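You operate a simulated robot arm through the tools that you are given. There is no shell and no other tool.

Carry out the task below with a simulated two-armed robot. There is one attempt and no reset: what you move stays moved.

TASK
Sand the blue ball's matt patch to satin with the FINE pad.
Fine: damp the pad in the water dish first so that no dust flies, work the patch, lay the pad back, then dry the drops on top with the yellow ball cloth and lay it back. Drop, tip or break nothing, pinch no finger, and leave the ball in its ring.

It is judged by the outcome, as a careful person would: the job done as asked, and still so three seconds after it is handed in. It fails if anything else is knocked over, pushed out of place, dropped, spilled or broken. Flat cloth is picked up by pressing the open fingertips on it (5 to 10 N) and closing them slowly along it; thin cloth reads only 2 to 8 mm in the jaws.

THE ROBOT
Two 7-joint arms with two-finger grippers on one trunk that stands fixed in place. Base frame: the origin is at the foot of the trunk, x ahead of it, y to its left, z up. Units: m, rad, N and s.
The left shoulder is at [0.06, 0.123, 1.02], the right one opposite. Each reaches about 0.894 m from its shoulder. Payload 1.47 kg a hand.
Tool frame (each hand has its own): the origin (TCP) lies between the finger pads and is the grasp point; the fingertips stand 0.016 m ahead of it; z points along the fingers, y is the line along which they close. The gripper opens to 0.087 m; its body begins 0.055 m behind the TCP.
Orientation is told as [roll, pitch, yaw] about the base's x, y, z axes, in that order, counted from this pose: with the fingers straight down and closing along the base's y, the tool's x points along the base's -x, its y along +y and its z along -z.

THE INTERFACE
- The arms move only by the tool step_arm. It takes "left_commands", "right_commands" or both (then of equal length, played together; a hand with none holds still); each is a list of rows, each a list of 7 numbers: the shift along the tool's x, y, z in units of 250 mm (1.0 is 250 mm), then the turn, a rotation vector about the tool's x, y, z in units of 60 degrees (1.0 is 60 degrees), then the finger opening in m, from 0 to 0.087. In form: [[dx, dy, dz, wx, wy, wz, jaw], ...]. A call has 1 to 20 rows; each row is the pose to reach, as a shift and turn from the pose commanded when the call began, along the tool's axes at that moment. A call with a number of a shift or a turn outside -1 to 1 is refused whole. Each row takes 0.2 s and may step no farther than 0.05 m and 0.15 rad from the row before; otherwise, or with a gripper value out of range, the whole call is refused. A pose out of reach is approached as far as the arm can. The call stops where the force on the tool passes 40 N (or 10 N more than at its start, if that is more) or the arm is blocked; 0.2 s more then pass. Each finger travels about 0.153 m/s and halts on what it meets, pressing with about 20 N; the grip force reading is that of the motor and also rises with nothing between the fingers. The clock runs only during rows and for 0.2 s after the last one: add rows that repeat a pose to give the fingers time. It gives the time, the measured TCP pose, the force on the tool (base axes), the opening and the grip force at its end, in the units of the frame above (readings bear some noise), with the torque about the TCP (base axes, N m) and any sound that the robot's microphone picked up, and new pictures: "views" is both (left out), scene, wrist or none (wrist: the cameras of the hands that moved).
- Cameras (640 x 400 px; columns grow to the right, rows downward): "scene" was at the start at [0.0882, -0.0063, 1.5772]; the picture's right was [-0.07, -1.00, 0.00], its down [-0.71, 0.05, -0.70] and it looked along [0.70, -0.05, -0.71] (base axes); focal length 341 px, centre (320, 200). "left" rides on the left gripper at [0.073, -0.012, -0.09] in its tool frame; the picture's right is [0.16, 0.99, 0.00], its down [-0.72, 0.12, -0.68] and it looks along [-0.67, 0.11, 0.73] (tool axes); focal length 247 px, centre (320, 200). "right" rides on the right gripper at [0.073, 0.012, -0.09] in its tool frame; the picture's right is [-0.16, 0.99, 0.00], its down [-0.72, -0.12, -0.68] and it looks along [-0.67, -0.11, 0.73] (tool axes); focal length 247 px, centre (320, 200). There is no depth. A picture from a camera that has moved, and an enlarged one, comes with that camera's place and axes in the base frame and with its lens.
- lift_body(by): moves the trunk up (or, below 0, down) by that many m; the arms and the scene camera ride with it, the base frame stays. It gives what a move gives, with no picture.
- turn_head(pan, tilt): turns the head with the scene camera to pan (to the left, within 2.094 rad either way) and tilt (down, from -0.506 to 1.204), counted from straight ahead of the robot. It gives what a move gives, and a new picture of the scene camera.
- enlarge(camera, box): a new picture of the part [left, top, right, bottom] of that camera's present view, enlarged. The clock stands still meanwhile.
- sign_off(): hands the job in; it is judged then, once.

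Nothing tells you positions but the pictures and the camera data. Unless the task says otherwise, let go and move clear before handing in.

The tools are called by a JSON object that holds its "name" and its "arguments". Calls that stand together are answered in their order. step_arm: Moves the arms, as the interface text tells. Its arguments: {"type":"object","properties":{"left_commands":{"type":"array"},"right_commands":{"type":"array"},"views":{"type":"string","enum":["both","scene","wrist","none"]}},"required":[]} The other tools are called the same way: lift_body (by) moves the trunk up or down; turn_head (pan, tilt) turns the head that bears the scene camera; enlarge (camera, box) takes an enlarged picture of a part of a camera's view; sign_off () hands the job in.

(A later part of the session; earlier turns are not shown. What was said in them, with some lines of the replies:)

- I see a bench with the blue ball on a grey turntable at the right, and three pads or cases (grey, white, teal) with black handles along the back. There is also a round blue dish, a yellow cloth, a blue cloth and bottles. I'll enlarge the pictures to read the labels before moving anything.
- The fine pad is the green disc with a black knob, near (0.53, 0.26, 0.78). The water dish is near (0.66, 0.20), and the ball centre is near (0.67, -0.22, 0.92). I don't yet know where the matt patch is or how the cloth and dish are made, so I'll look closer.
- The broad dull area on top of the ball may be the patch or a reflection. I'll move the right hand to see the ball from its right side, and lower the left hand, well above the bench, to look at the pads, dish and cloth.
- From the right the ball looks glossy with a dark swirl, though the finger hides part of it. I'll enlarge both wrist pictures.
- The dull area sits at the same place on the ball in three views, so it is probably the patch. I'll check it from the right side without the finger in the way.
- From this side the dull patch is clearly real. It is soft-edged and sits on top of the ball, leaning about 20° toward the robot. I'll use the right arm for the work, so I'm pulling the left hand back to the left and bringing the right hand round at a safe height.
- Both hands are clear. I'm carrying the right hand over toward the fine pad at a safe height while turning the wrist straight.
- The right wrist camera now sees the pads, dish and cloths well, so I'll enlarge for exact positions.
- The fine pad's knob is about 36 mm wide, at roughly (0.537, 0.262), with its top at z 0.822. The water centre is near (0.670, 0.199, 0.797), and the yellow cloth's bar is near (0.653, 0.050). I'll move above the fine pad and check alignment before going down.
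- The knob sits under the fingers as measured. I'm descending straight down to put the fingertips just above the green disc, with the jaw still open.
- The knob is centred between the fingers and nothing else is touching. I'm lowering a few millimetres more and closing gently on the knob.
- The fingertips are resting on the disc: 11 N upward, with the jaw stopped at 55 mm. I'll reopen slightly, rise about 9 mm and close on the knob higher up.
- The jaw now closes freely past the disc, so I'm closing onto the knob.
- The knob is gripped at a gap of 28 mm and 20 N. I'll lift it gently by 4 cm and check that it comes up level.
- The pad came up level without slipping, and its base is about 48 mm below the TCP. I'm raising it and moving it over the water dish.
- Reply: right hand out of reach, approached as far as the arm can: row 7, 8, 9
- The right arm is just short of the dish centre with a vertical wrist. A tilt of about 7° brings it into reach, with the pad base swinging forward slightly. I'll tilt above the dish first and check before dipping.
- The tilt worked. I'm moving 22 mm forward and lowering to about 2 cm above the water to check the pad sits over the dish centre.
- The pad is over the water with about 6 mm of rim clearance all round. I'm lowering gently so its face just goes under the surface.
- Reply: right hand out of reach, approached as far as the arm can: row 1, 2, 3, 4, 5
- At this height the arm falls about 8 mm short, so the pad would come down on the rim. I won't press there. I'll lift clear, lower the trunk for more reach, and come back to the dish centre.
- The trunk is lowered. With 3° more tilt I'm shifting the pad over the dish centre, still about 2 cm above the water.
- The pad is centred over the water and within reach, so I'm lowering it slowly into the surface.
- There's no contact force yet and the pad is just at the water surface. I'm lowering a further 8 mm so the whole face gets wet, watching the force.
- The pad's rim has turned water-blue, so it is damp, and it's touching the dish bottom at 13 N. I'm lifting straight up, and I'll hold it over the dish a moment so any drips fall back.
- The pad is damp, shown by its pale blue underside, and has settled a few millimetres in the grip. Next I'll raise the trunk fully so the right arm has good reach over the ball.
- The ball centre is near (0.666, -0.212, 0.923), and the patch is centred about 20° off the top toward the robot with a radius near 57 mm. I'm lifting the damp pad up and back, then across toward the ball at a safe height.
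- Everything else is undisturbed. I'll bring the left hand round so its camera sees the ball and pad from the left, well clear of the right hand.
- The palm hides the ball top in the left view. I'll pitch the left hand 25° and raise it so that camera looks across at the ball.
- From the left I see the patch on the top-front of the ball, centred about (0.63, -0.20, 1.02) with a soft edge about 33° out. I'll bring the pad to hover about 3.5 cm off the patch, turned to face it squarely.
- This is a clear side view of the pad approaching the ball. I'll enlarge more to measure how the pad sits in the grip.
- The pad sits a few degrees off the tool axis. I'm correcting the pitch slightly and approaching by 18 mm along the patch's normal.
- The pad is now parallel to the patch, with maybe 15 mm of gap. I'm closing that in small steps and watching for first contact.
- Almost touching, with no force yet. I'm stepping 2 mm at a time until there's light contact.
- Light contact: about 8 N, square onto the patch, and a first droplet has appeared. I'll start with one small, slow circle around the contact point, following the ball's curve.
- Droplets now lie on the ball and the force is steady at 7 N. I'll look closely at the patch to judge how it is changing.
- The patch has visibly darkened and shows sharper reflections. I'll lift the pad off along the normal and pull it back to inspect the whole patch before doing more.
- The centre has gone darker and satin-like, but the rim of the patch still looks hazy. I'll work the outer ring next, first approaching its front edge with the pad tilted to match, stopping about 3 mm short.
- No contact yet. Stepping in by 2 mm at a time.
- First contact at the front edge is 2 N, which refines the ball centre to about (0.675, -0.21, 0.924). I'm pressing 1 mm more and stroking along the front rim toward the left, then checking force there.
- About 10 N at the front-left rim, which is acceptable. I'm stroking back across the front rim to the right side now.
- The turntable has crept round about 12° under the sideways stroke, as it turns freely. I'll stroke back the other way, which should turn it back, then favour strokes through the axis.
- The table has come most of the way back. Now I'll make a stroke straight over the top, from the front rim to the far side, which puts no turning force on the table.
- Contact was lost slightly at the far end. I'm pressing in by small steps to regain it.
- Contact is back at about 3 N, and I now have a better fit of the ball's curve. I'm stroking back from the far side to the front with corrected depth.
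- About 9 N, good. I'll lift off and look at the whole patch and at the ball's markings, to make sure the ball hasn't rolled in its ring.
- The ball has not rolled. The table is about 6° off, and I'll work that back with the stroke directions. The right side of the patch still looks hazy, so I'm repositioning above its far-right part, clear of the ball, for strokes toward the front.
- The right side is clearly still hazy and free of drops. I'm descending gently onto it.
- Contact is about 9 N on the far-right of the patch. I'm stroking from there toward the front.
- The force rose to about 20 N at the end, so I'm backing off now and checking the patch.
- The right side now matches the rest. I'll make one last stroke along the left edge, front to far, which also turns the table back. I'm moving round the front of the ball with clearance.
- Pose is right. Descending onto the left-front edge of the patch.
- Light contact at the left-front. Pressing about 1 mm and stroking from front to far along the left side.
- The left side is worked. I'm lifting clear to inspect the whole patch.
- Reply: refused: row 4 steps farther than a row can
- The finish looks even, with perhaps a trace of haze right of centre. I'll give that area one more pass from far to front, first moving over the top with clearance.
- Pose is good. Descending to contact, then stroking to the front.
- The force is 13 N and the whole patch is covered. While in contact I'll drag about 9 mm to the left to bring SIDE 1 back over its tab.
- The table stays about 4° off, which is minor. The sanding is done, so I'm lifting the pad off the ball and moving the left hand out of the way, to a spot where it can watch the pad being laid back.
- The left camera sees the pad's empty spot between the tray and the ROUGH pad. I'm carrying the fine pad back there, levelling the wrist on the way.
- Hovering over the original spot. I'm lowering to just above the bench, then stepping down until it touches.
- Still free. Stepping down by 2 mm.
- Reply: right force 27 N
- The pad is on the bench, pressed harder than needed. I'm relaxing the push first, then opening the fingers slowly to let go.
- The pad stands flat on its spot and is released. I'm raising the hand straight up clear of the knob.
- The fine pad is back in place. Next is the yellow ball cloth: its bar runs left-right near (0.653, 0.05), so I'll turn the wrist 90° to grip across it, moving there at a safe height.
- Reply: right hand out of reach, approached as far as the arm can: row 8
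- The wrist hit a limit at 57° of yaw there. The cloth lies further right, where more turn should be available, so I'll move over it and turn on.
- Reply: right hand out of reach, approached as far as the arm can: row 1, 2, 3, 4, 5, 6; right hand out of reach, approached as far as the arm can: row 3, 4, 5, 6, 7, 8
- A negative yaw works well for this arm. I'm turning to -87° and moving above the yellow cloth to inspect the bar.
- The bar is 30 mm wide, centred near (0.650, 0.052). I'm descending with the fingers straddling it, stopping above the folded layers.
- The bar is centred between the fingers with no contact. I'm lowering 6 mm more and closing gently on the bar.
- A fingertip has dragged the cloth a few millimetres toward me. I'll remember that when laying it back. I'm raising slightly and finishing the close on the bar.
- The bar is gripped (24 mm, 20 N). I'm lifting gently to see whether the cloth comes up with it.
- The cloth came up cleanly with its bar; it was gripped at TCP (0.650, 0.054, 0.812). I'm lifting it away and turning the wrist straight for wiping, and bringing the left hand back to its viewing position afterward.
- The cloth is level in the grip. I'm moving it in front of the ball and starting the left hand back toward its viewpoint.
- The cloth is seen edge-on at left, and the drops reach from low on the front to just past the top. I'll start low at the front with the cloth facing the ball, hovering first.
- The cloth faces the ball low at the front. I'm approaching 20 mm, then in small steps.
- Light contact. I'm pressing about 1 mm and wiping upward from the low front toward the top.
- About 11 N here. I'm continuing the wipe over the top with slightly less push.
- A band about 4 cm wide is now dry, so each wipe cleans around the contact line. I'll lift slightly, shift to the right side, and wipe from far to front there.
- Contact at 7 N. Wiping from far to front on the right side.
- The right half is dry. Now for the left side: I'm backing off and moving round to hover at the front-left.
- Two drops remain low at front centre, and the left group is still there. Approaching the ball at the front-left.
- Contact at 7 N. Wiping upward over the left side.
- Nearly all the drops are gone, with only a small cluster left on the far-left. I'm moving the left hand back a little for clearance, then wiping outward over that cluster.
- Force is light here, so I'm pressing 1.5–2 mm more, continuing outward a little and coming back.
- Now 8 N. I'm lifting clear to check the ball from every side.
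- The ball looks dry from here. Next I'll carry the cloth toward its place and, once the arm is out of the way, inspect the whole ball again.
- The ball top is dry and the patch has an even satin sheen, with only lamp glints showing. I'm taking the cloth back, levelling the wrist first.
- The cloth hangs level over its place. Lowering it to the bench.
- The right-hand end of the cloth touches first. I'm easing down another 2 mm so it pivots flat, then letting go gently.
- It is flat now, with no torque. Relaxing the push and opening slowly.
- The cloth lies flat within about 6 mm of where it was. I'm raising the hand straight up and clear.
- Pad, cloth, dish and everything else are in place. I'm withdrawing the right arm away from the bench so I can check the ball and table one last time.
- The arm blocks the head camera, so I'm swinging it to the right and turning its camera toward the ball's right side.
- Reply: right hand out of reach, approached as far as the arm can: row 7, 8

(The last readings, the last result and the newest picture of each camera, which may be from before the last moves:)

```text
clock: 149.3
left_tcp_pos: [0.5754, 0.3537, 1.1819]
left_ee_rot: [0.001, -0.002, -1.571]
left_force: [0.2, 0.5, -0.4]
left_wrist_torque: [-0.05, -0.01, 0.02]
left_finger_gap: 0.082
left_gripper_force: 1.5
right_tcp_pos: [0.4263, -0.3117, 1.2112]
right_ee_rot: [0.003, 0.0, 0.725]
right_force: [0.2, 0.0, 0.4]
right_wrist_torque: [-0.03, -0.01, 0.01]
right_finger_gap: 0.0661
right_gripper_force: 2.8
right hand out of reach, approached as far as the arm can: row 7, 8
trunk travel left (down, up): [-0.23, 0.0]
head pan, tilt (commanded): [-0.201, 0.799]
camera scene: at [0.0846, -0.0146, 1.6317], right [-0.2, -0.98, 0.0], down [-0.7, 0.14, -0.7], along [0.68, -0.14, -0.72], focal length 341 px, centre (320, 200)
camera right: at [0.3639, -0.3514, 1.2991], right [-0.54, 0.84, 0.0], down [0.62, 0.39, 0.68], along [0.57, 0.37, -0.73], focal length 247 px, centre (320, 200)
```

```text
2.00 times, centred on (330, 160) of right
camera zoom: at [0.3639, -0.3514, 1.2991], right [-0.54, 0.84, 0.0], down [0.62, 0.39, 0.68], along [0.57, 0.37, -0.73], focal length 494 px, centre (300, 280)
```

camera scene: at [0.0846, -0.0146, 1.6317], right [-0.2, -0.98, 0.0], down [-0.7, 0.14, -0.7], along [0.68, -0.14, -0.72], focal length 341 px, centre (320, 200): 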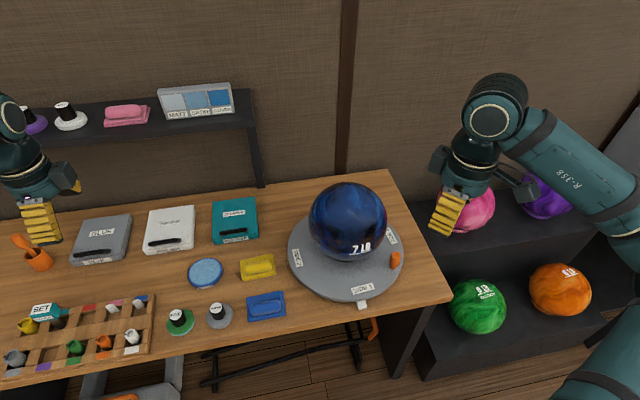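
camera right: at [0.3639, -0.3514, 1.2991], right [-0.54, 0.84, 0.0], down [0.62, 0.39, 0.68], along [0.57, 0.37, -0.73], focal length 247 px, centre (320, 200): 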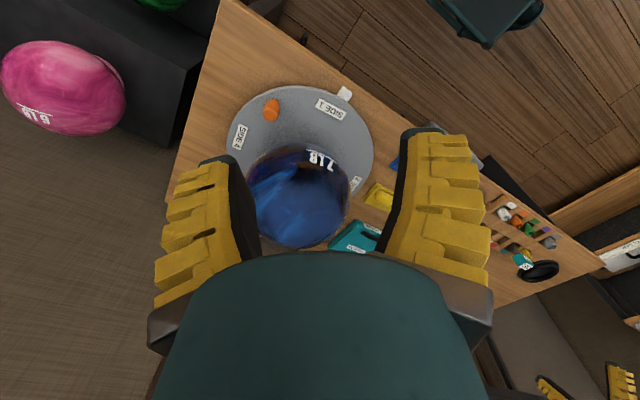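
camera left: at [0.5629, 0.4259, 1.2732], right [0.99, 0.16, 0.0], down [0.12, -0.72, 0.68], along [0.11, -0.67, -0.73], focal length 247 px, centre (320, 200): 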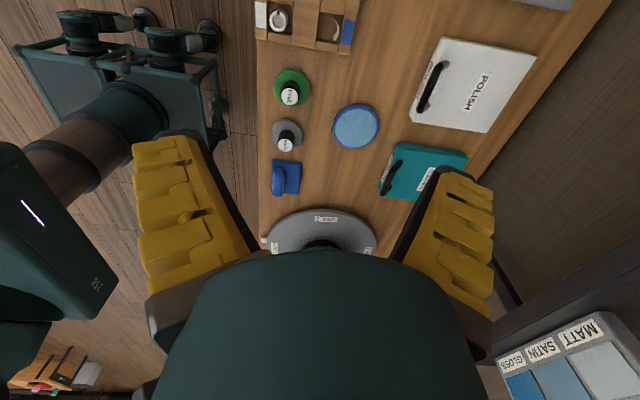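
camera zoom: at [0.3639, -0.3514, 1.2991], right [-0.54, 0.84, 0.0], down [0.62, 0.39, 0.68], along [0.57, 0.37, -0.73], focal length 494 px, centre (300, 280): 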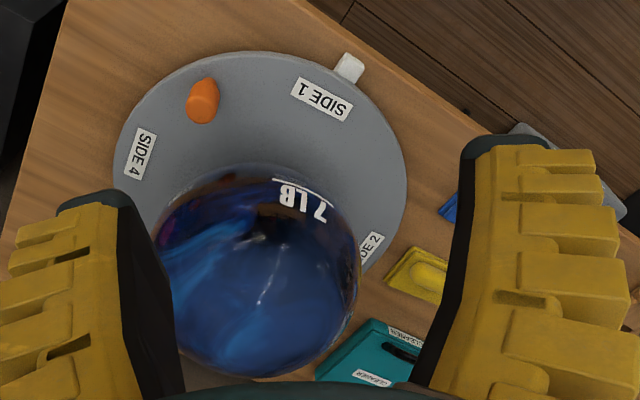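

The ball is dry all round, sits in its ring, and the former matt patch shows an even satin sheen. The fine pad, dish and yellow cloth are all in their places. I'm drawing the left hand back too and taking one last look at the bench.

{"name": "step_arm", "arguments": {"left_commands": [[0.06, -0.1, -0.05, 0, 0, 0, 0.08], [0.12, -0.2, -0.1, 0, 0, 0, 0.08], [0.18, -0.3, -0.15, 0, 0, 0, 0.08], [0.24, -0.4, -0.2, 0, 0, 0, 0.08], [0.3, -0.5, -0.25, 0, 0, 0, 0.08], [0.3, -0.5, -0.25, 0, 0, 0, 0.08], [0.3, -0.5, -0.25, 0, 0, 0, 0.08]], "views": "both"}}

{"name": "enlarge", "arguments": {"camera": "scene", "box": [130, 200, 320, 340]}}

{"name": "enlarge", "arguments": {"camera": "scene", "box": [300, 170, 400, 270]}}

```text
clock: 150.9
left_tcp_pos: [0.4485, 0.4247, 1.243]
left_ee_rot: [0.0, 0.0, -1.572]
left_force: [-0.1, 0.2, 0.1]
left_wrist_torque: [-0.01, 0.01, 0.02]
left_finger_gap: 0.0816
left_gripper_force: 1.3
right_tcp_pos: [0.4263, -0.3136, 1.2091]
right_ee_rot: [0.006, 0.0, 0.723]
right_force: [0.7, 0.2, -0.5]
right_wrist_torque: [-0.01, 0.02, -0.06]
right_finger_gap: 0.0663
right_gripper_force: 3.1
trunk travel left (down, up): [-0.23, 0.0]
head pan, tilt (commanded): [-0.201, 0.799]
camera scene: at [0.0857, -0.0171, 1.6316], right [-0.2, -0.98, 0.0], down [-0.7, 0.14, -0.7], along [0.68, -0.14, -0.72], focal length 341 px, centre (320, 200)
camera left: at [0.4357, 0.4988, 1.335], right [0.99, 0.16, 0.0], down [0.12, -0.72, 0.68], along [0.11, -0.67, -0.73], focal length 247 px, centre (320, 200)
```

scene: 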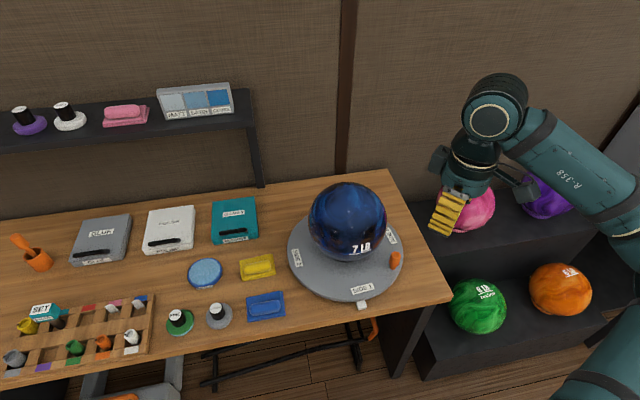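
left: 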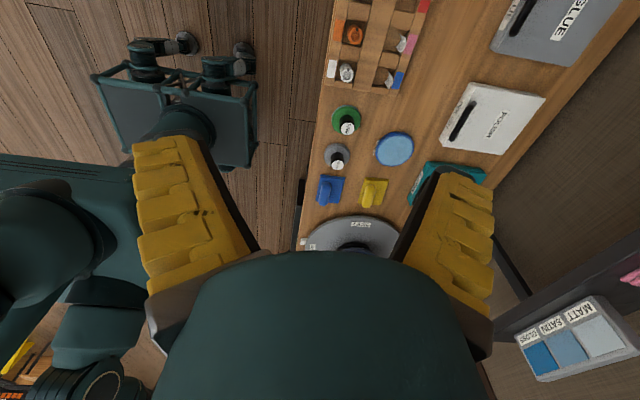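

```text
2.86 times, centred on (225, 270) of scene
camera zoom: at [0.0857, -0.0171, 1.6316], right [-0.2, -0.98, 0.0], down [-0.7, 0.14, -0.7], along [0.68, -0.14, -0.72], focal length 975 px, centre (591, 0)
```

zoom: 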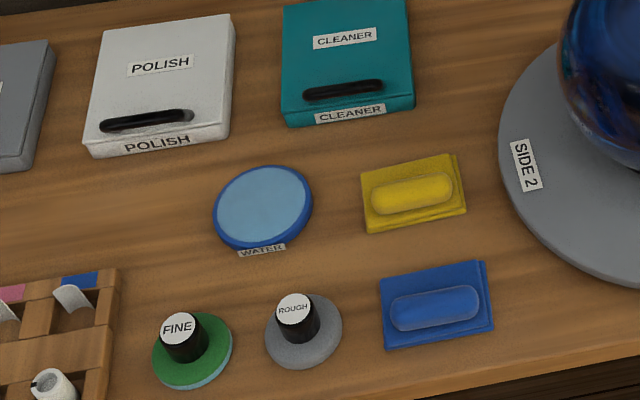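

```text
4.00 times, centred on (350, 220) of scene
camera zoom: at [0.0857, -0.0171, 1.6316], right [-0.2, -0.98, 0.0], down [-0.7, 0.14, -0.7], along [0.68, -0.14, -0.72], focal length 1365 px, centre (200, 120)
```

zoom: 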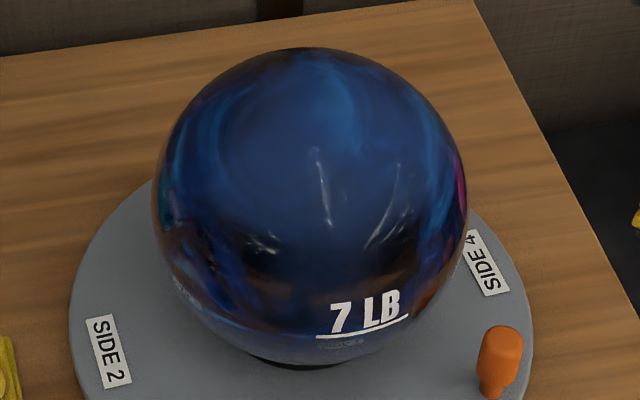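

Everything is in place. As a last check I'll swing the right camera further right to make sure no drops remain on the far-right side of the ball.

{"name": "step_arm", "arguments": {"right_commands": [[-0.027, -0.145, 0.006, 0, 0, 0.02, 0.062], [-0.054, -0.29, 0.013, 0, 0, 0.04, 0.062], [-0.081, -0.434, 0.02, 0, 0, 0.05, 0.062], [-0.108, -0.579, 0.027, 0, 0, 0.05, 0.062], [-0.135, -0.723, 0.033, 0, 0, 0.05, 0.062], [-0.162, -0.868, 0.04, 0, 0, 0.05, 0.062]], "views": "wrist"}}

{"name": "enlarge", "arguments": {"camera": "right", "box": [300, 60, 480, 260]}}

```text
clock: 152.3
left_tcp_pos: [0.4481, 0.4245, 1.2435]
left_ee_rot: [0.001, 0.0, -1.569]
left_force: [0.7, 0.4, -0.2]
left_wrist_torque: [0.01, 0.01, -0.02]
left_finger_gap: 0.0815
left_gripper_force: 1.1
right_tcp_pos: [0.477, -0.305, 1.2022]
right_ee_rot: [0.006, 0.002, 0.674]
right_force: [-0.2, 0.0, 0.1]
right_wrist_torque: [0.0, -0.03, 0.01]
right_finger_gap: 0.0663
right_gripper_force: 3.0
right hand out of reach, approached as far as the arm can: row 1, 2, 3, 4, 5, 6
trunk travel left (down, up): [-0.23, 0.0]
head pan, tilt (commanded): [-0.201, 0.799]
camera right: at [0.4132, -0.3415, 1.2904], right [-0.49, 0.87, 0.01], down [0.64, 0.36, 0.68], along [0.59, 0.34, -0.73], focal length 247 px, centre (320, 200)
```

right: 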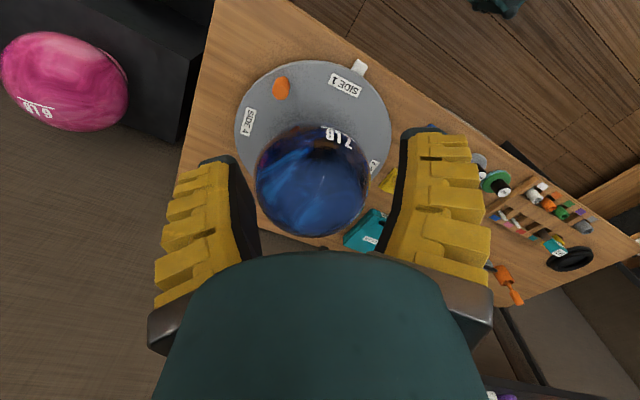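

```text
2.00 times, centred on (390, 160) of right
camera zoom: at [0.4132, -0.3415, 1.2904], right [-0.49, 0.87, 0.01], down [0.64, 0.36, 0.68], along [0.59, 0.34, -0.73], focal length 494 px, centre (180, 280)
```

zoom: 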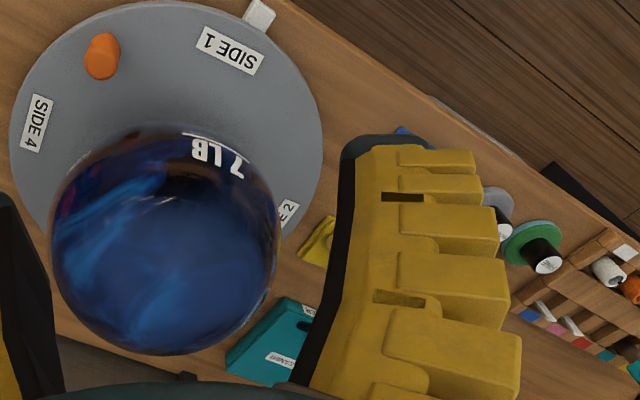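

{"name": "enlarge", "arguments": {"camera": "right", "box": [245, 115, 385, 245]}}

```text
3.08 times, centred on (315, 180) of right
camera zoom: at [0.4132, -0.3415, 1.2904], right [-0.49, 0.87, 0.01], down [0.64, 0.36, 0.68], along [0.59, 0.34, -0.73], focal length 760 px, centre (335, 262)
```

zoom: 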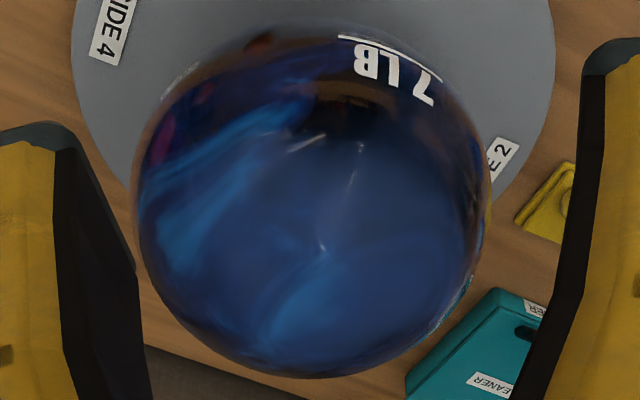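

The ball is clean and dry from this side too, with soft, blurred highlights on the patch, which is a satin finish. The pad and cloth are back, the ball is in its ring, and both hands are empty and clear, so I'm handing in the job.

{"name": "sign_off", "arguments": {}}

```text
The job is handed in.
```

The blue ball's matt patch now looks evenly satin. I damped the FINE pad in the water dish before sanding. The drops are wiped off, and I saw none left in any view I could get; I couldn't see the very back of the ball. I judged the finish by eye from the pictures, since nothing reports it directly.

- **Pad and cloth:** the FINE pad is back within a few millimetres of its spot. The yellow cloth lies flat, about 6 mm closer to the robot than where it started.
- **Ball:** it is still in its ring and did not roll.
- **Turntable:** it turned a little under the sanding strokes, and SIDE 1 is about 3° off where it started. I left it there.
- **Force:** I pressed harder than intended twice, about 20 N at the end of one sanding stroke and 26 N when setting the pad down. Nothing shifted or was damaged that I could see.

Nothing was dropped, tipped or spilled that I saw. Both hands were empty and clear when I handed in.
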